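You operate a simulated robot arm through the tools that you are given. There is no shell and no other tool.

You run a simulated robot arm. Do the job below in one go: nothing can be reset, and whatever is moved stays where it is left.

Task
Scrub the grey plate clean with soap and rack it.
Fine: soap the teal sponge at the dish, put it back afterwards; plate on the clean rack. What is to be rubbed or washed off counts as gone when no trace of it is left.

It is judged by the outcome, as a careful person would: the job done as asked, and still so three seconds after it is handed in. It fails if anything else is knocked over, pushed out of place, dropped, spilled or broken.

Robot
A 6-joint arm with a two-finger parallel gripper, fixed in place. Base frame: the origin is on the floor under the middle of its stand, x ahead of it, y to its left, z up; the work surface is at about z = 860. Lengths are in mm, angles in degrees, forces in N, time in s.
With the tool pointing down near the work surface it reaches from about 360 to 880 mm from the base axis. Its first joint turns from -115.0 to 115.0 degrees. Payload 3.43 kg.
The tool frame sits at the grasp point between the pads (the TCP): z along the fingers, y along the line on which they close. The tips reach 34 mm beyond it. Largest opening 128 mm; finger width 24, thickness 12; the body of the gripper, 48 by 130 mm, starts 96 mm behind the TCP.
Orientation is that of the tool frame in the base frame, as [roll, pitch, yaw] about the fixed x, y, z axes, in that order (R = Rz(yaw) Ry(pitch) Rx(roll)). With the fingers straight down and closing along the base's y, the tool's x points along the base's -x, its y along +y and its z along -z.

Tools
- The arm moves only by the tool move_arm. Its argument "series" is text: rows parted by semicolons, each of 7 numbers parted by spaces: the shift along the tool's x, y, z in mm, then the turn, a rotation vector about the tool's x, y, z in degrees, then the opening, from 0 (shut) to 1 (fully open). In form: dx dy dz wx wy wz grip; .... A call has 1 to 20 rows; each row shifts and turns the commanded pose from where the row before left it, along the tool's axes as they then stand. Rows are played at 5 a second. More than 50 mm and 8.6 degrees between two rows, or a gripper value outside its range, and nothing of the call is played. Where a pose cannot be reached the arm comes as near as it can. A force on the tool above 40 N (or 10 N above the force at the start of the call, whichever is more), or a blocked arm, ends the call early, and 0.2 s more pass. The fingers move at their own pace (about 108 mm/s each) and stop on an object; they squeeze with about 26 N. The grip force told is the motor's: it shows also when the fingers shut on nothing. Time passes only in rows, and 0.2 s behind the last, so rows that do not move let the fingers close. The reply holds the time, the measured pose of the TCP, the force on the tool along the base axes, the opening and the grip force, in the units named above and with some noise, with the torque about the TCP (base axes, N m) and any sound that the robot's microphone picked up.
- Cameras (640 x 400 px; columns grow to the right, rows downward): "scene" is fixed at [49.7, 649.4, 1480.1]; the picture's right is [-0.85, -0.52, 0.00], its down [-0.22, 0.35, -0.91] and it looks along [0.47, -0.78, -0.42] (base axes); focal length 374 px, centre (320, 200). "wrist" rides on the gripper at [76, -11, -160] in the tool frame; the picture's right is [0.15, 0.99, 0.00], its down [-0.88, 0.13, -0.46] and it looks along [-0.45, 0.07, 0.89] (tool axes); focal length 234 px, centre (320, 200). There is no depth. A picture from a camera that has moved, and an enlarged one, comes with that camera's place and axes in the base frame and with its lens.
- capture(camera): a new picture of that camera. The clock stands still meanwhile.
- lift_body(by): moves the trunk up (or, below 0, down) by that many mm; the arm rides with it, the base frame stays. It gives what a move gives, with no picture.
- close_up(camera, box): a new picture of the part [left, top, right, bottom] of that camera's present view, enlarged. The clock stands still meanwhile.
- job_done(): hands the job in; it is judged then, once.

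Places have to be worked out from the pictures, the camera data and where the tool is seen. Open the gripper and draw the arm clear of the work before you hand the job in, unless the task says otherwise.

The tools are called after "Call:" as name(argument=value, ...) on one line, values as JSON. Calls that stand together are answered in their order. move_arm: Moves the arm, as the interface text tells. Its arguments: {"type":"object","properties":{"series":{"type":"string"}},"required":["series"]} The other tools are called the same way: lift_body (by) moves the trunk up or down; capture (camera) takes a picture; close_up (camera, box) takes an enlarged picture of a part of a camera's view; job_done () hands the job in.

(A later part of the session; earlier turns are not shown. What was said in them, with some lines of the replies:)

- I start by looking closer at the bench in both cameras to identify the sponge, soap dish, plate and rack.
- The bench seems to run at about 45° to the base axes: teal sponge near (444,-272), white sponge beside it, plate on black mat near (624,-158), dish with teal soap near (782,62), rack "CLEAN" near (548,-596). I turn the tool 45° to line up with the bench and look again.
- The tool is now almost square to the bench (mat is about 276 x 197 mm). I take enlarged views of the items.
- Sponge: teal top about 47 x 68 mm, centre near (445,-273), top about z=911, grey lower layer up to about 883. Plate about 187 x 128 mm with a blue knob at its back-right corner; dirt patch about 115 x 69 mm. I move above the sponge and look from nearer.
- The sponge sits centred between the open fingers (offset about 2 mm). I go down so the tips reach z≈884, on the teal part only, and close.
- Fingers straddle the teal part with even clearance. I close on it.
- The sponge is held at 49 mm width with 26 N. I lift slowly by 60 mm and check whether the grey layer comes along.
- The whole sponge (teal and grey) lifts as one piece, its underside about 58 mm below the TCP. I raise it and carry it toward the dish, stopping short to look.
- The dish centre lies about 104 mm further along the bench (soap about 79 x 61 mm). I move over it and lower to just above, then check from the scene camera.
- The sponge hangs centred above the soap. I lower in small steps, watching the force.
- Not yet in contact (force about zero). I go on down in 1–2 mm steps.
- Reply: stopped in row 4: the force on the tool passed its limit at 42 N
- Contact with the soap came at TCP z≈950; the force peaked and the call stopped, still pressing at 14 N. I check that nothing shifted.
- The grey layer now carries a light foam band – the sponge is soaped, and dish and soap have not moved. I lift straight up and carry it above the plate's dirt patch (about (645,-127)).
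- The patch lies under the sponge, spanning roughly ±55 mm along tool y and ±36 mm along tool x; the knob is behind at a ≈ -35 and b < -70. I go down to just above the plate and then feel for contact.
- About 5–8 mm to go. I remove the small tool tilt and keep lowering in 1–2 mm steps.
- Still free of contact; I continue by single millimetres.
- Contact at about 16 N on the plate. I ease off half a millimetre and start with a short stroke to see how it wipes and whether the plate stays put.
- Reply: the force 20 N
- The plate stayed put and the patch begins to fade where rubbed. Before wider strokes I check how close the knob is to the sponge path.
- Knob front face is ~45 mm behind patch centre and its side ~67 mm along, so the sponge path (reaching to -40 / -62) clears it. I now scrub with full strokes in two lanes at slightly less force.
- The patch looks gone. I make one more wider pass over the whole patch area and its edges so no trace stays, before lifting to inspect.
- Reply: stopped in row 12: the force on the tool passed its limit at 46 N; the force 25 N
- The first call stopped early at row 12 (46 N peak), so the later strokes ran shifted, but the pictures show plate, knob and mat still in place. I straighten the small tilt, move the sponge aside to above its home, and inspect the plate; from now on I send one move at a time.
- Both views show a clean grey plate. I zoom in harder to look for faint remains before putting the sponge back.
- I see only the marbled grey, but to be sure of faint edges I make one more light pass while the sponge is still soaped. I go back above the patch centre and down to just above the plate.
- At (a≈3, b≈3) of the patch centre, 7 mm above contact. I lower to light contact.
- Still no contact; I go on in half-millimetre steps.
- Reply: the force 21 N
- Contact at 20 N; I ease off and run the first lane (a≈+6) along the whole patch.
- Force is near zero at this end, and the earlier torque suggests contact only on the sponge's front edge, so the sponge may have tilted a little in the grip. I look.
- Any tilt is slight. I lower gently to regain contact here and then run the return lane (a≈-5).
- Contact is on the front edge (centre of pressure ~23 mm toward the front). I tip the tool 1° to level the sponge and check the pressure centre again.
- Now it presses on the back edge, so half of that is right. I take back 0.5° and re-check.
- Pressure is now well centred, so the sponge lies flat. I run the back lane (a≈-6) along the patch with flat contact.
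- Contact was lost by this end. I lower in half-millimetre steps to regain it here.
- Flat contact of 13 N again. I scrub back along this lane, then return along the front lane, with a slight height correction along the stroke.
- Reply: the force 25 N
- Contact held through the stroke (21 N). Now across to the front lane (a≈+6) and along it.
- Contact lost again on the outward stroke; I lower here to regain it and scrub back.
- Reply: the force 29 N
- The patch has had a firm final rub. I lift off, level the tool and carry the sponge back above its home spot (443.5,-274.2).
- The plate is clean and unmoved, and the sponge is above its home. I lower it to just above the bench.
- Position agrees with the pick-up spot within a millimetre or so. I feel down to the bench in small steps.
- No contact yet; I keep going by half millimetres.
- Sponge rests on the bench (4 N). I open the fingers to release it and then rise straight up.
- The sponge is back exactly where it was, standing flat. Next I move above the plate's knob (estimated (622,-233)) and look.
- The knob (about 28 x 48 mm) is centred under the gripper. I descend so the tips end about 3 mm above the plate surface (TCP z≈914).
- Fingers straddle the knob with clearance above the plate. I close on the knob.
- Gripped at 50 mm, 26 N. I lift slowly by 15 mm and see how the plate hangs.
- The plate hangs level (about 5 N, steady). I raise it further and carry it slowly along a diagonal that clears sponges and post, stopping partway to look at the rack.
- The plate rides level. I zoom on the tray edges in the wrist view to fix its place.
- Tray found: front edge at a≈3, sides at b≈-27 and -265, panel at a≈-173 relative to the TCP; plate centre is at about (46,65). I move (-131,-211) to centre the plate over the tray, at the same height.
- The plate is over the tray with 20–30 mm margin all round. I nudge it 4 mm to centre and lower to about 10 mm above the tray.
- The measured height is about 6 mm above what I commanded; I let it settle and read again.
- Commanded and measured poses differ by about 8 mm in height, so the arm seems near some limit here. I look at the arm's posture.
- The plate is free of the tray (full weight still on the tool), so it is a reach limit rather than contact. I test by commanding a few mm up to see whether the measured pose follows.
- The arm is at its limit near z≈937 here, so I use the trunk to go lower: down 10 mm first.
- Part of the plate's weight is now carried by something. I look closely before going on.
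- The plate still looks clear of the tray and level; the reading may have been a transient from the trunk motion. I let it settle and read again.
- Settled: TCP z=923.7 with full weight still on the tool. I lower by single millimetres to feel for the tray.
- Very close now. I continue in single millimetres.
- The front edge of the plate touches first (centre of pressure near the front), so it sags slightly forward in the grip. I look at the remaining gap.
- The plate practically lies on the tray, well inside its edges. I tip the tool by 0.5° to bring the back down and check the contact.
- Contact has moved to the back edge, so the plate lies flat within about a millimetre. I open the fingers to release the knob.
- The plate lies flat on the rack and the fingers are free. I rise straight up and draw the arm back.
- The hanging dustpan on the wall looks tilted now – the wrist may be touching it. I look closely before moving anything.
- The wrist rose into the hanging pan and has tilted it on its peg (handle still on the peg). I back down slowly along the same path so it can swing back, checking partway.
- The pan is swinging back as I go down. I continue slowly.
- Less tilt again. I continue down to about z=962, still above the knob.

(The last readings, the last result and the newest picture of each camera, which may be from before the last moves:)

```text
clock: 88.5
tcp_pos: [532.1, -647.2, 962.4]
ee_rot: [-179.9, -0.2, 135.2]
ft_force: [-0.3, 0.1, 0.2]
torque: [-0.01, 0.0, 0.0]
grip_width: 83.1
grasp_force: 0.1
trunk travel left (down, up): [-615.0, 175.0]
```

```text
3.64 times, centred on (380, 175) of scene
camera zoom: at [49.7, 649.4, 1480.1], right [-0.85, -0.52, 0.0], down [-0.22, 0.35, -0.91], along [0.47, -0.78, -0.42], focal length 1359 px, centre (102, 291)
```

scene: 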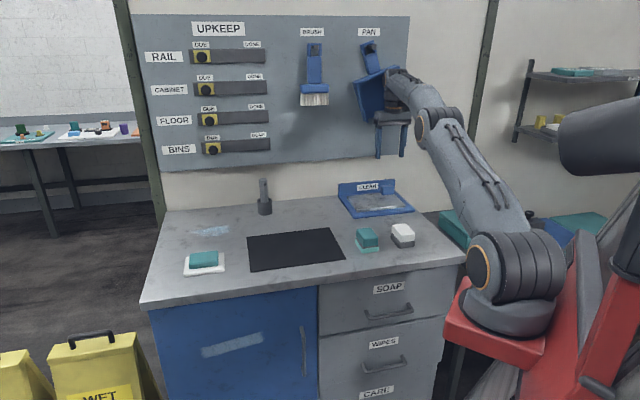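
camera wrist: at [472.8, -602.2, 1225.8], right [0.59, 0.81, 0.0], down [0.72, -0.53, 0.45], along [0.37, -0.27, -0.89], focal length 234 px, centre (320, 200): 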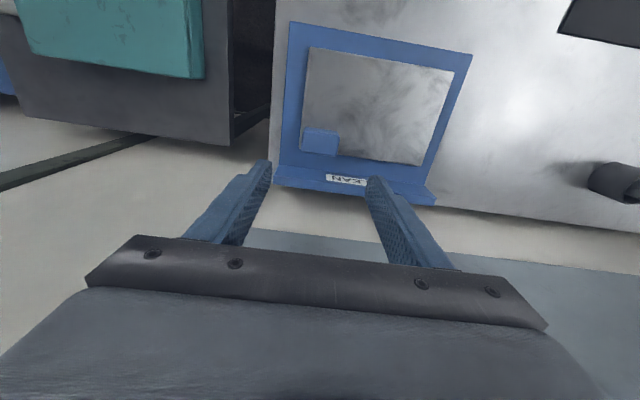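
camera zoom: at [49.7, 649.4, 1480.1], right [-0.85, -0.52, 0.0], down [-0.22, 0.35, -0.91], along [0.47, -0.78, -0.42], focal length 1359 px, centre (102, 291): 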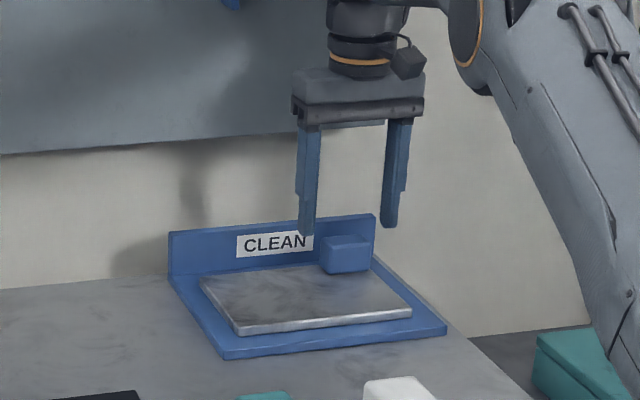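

The pan is down to about 7° and still tracks the wrist, which seems to pin it lightly against the wall. I lower a little more (fingers stay either side of the knob), then will ease away from the wall.

Call:
move_arm(series="0 0 4 0 0 0 0.65; 0 0 4 0 0 0 0.65; 0 0 4 0 0 0 0.65; 0 0 4 0 0 0 0.65; 0 0 4 0 0 0 0.65; 0 0 0 0 0 0 0.65")

Call:
close_up(camera="scene", box=[330, 20, 460, 170])

```text
clock: 89.9
tcp_pos: [532.9, -647.5, 942.7]
ee_rot: [180.0, 0.0, 135.2]
ft_force: [-1.2, -0.1, 0.3]
torque: [-0.02, -0.02, 0.0]
grip_width: 83.3
grasp_force: 0.0
trunk travel left (down, up): [-615.0, 175.0]
```

```text
2.67 times, centred on (395, 95) of scene
camera zoom: at [49.7, 649.4, 1480.1], right [-0.85, -0.52, 0.0], down [-0.22, 0.35, -0.91], along [0.47, -0.78, -0.42], focal length 996 px, centre (120, 480)
```

zoom: 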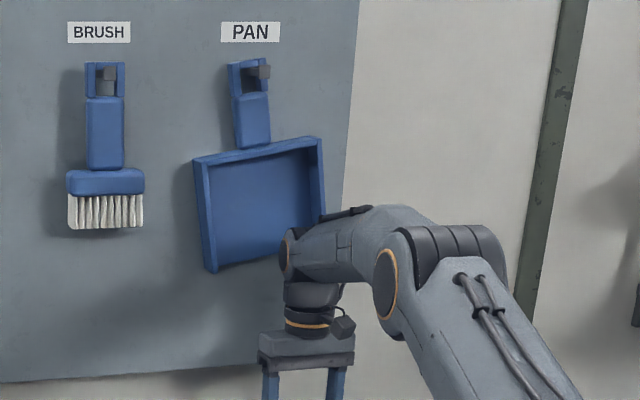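

Little change now; the wrist still overlaps its lower right corner. I ease 15 mm away from the wall and look.

Call:
move_arm(series="3 0 0 0 0 0 0.65; 3 0 0 0 0 0 0.65; 3 0 0 0 0 0 0.65; 3 0 0 0 0 0 0.65; 3 0 0 0 0 0 0.65; 0 0 0 0 0 0 0.65")

Call:
close_up(camera="scene", box=[330, 20, 460, 170])

Call:
capture(camera="wrist")

```text
clock: 91.3
tcp_pos: [521.2, -636.1, 942.2]
ee_rot: [-179.9, -0.1, 135.2]
ft_force: [0.1, -0.1, 0.2]
torque: [0.02, 0.05, 0.0]
grip_width: 83.4
grasp_force: 0.1
trunk travel left (down, up): [-615.0, 175.0]
```

```text
2.67 times, centred on (395, 95) of scene
camera zoom: at [49.7, 649.4, 1480.1], right [-0.85, -0.52, 0.0], down [-0.22, 0.35, -0.91], along [0.47, -0.78, -0.42], focal length 996 px, centre (120, 480)
```

zoom: 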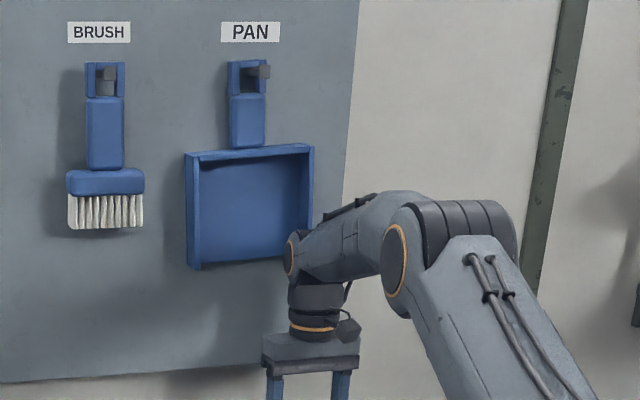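

```text
taken
camera wrist: at [461.9, -590.7, 1101.9], right [0.59, 0.81, 0.0], down [0.72, -0.53, 0.45], along [0.37, -0.27, -0.89], focal length 234 px, centre (320, 200)
```

wrist: 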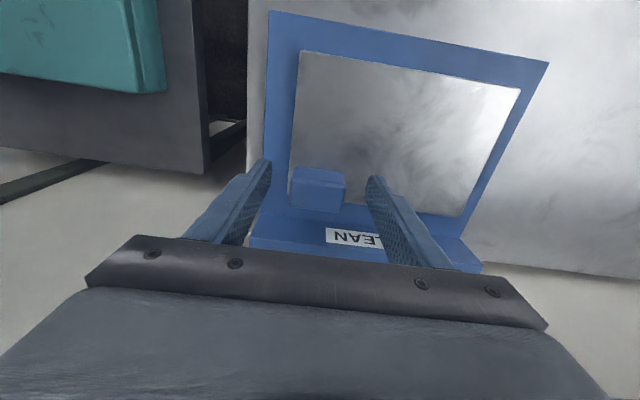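

The pan hangs straight on its peg again. I keep moving away from the wall at this height (fingers pass either side of the knob), then rise well clear of the pan.

Call:
move_arm(series="8 0 0 0 0 0 0.65; 12 0 0 0 0 0 0.65; 15 0 0 0 0 0 0.65; 15 0 0 0 0 0 0.65; 20 0 -2 0 0 0 0.65; 20 0 -5 0 0 0 0.65; 20 0 -10 0 0 0 0.65; 20 0 -10 0 0 0 0.65; 0 0 0 0 0 0 0.65")

Call:
capture(camera="scene")

```text
clock: 93.3
tcp_pos: [430.1, -545.5, 969.6]
ee_rot: [180.0, -0.1, 135.2]
ft_force: [0.0, -0.3, 0.7]
torque: [0.01, 0.0, 0.02]
grip_width: 83.2
grasp_force: 0.0
trunk travel left (down, up): [-615.0, 175.0]
```

```text
taken
```

scene: 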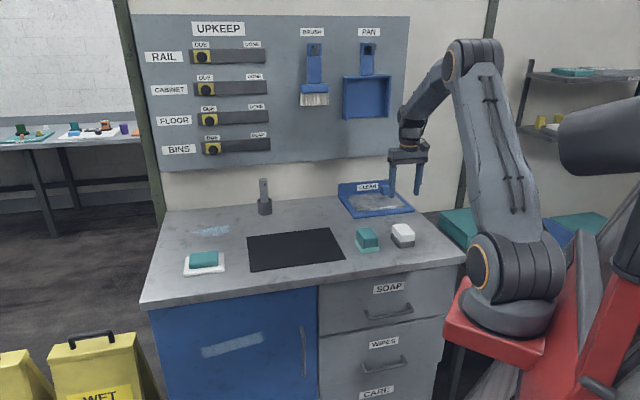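

Everything hangs and stands right. I raise the arm clear and move it back toward its starting place.

Call:
move_arm(series="10 0 -25 0 0 0 0.65; 10 0 -40 0 0 0 0.8; 10 0 -40 0 0 0 1; 10 10 -40 0 0 0 1; 10 40 -30 0 0 0 1; 10 45 -10 0 0 0 1; 10 45 0 0 0 0 1; 10 45 0 0 0 0 1; 5 30 0 0 0 0 1; 0 0 0 0 0 0 1; 0 0 0 0 0 0 1")

Call:
capture(camera="scene")

Call:
capture(camera="wrist")

```text
refused: row 5 steps farther than a row can; nothing moved
```

```text
taken
```

scene: 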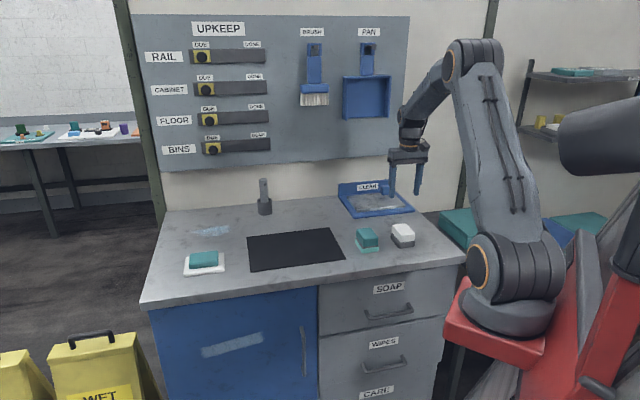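

```text
taken
camera wrist: at [369.6, -499.7, 1128.6], right [0.59, 0.81, 0.0], down [0.72, -0.53, 0.45], along [0.37, -0.27, -0.89], focal length 234 px, centre (320, 200)
```

wrist: 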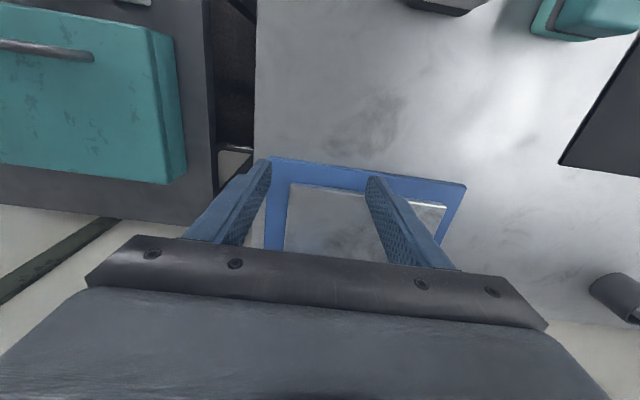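

One row was too long; I resend with shorter steps, rising first.

Call:
move_arm(series="10 0 -25 0 0 0 0.65; 10 0 -40 0 0 0 0.8; 10 0 -40 0 0 0 1; 10 10 -40 0 0 0 1; 10 30 -20 0 0 0 1; 10 35 -10 0 0 0 1; 10 35 0 0 0 0 1; 10 35 0 0 0 0 1; 10 35 0 0 0 0 1; 0 0 0 0 0 0 1; 0 0 0 0 0 0 1")

Call:
capture(camera="scene")

Call:
capture(camera="wrist")

```text
clock: 95.7
tcp_pos: [492.5, -354.3, 1146.0]
ee_rot: [180.0, 0.0, 135.3]
ft_force: [0.8, -0.8, 0.7]
torque: [-0.03, -0.06, -0.02]
grip_width: 127.8
grasp_force: 0.1
trunk travel left (down, up): [-615.0, 175.0]
```

```text
taken
```

scene: 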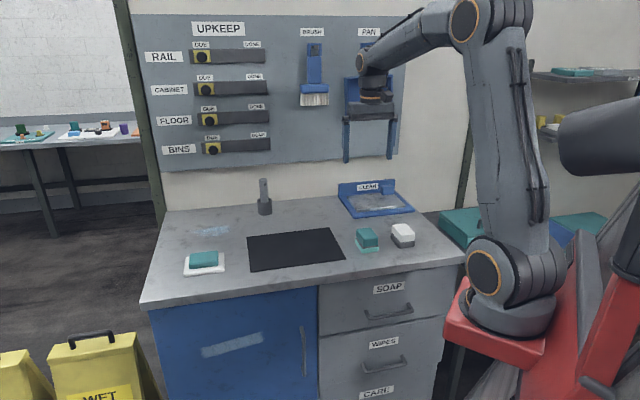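

```text
taken
camera wrist: at [432.3, -308.0, 1305.0], right [0.59, 0.81, 0.0], down [0.72, -0.53, 0.46], along [0.37, -0.27, -0.89], focal length 234 px, centre (320, 200)
```

wrist: 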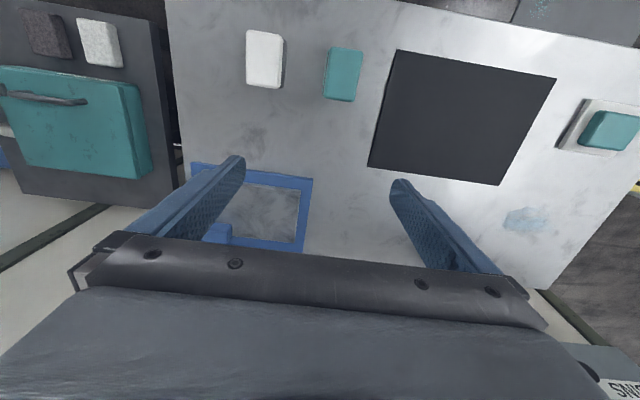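

Everything seems in place. I check the plate on the rack, the pan, dish and sponge in close-up before handing in.

Call:
close_up(camera="scene", box=[335, 175, 420, 222])

Call:
close_up(camera="wrist", box=[180, 140, 330, 250])

Call:
close_up(camera="scene", box=[160, 170, 440, 300])

Call:
close_up(camera="scene", box=[330, 20, 420, 140])

```text
7.53 times, centred on (378, 198) of scene
camera zoom: at [49.7, 649.4, 1480.1], right [-0.85, -0.52, 0.0], down [-0.22, 0.35, -0.91], along [0.47, -0.78, -0.42], focal length 2813 px, centre (-113, 211)
```

zoom: 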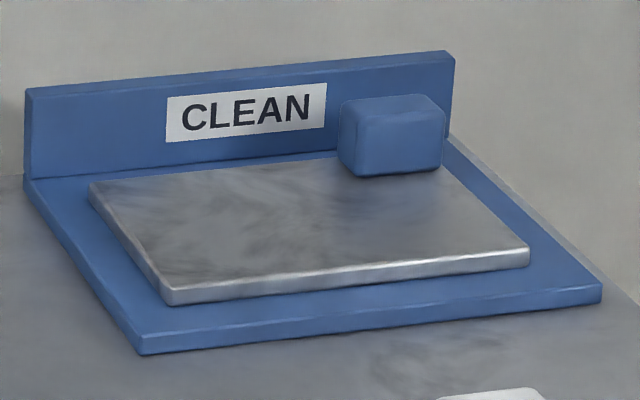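

```text
3.64 times, centred on (255, 195) of wrist
camera zoom: at [432.3, -308.0, 1305.0], right [0.59, 0.81, 0.0], down [0.72, -0.53, 0.46], along [0.37, -0.27, -0.89], focal length 852 px, centre (556, 218)
```

zoom: 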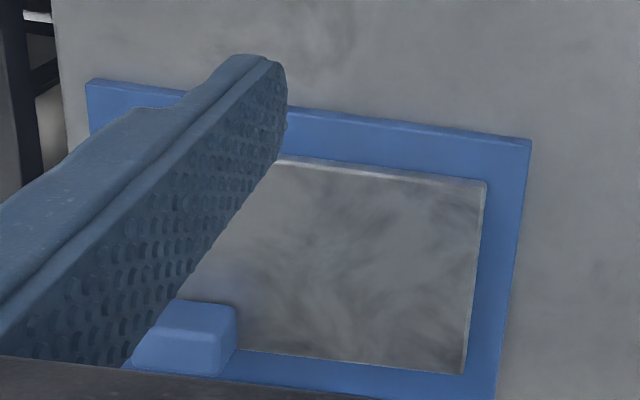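

```text
2.29 times, centred on (300, 235) of scene
camera zoom: at [49.7, 649.4, 1480.1], right [-0.85, -0.52, 0.0], down [-0.22, 0.35, -0.91], along [0.47, -0.78, -0.42], focal length 854 px, centre (366, 120)
```

zoom: 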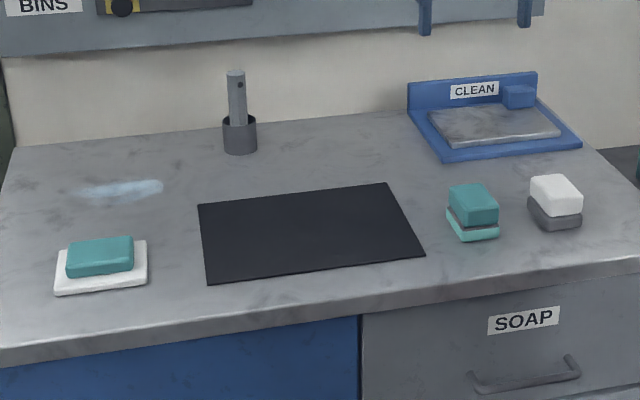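

```text
3.33 times, centred on (375, 80) of scene
camera zoom: at [49.7, 649.4, 1480.1], right [-0.85, -0.52, 0.0], down [-0.22, 0.35, -0.91], along [0.47, -0.78, -0.42], focal length 1245 px, centre (137, 600)
```

zoom: 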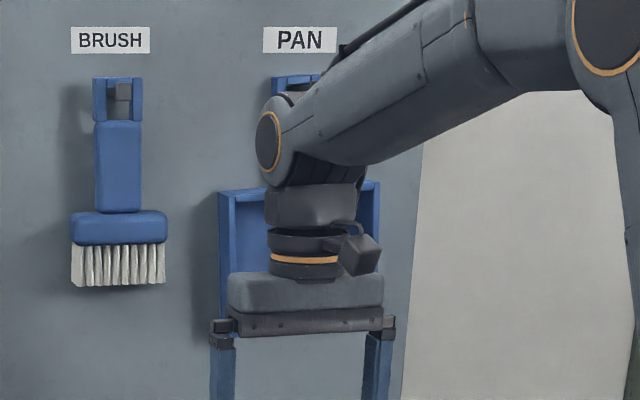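

The plate is clean and lies flat within the CLEAN rack, and the sponge is back in its place. Dish and mat are unmoved and the pan hangs straight. The gripper is open and the arm well clear, so I hand the job in.

Call:
job_done()

```text
The job is handed in.
```

The grey plate is scrubbed clean and lies flat on the CLEAN rack. I soaped the teal sponge at the dish and put it back in its original spot.

- **Plate:** close-ups from both cameras show only the bare grey surface, with no blue left. I went over the patch again after it first looked clean. One of those passes stopped early on a force limit, and the strokes I had already queued ran off to one side. The pictures show the plate, knob and mat did not move.
- **Dustpan:** when I raised the arm from the rack, the wrist pushed the hanging dustpan and tilted it on its peg. I backed down slowly and moved away from the wall, and it swung back. In the last clear view it hung straight. In the final pictures the arm partly hides it, but what shows looks straight.
- **Everything else:** the soap dish, black mat, white sponge and grey post look unmoved in the final pictures.
- **Trunk:** it is 10 mm lower than at the start. I needed that to reach the rack and did not raise it again.

The gripper is open and the arm is clear of the work.
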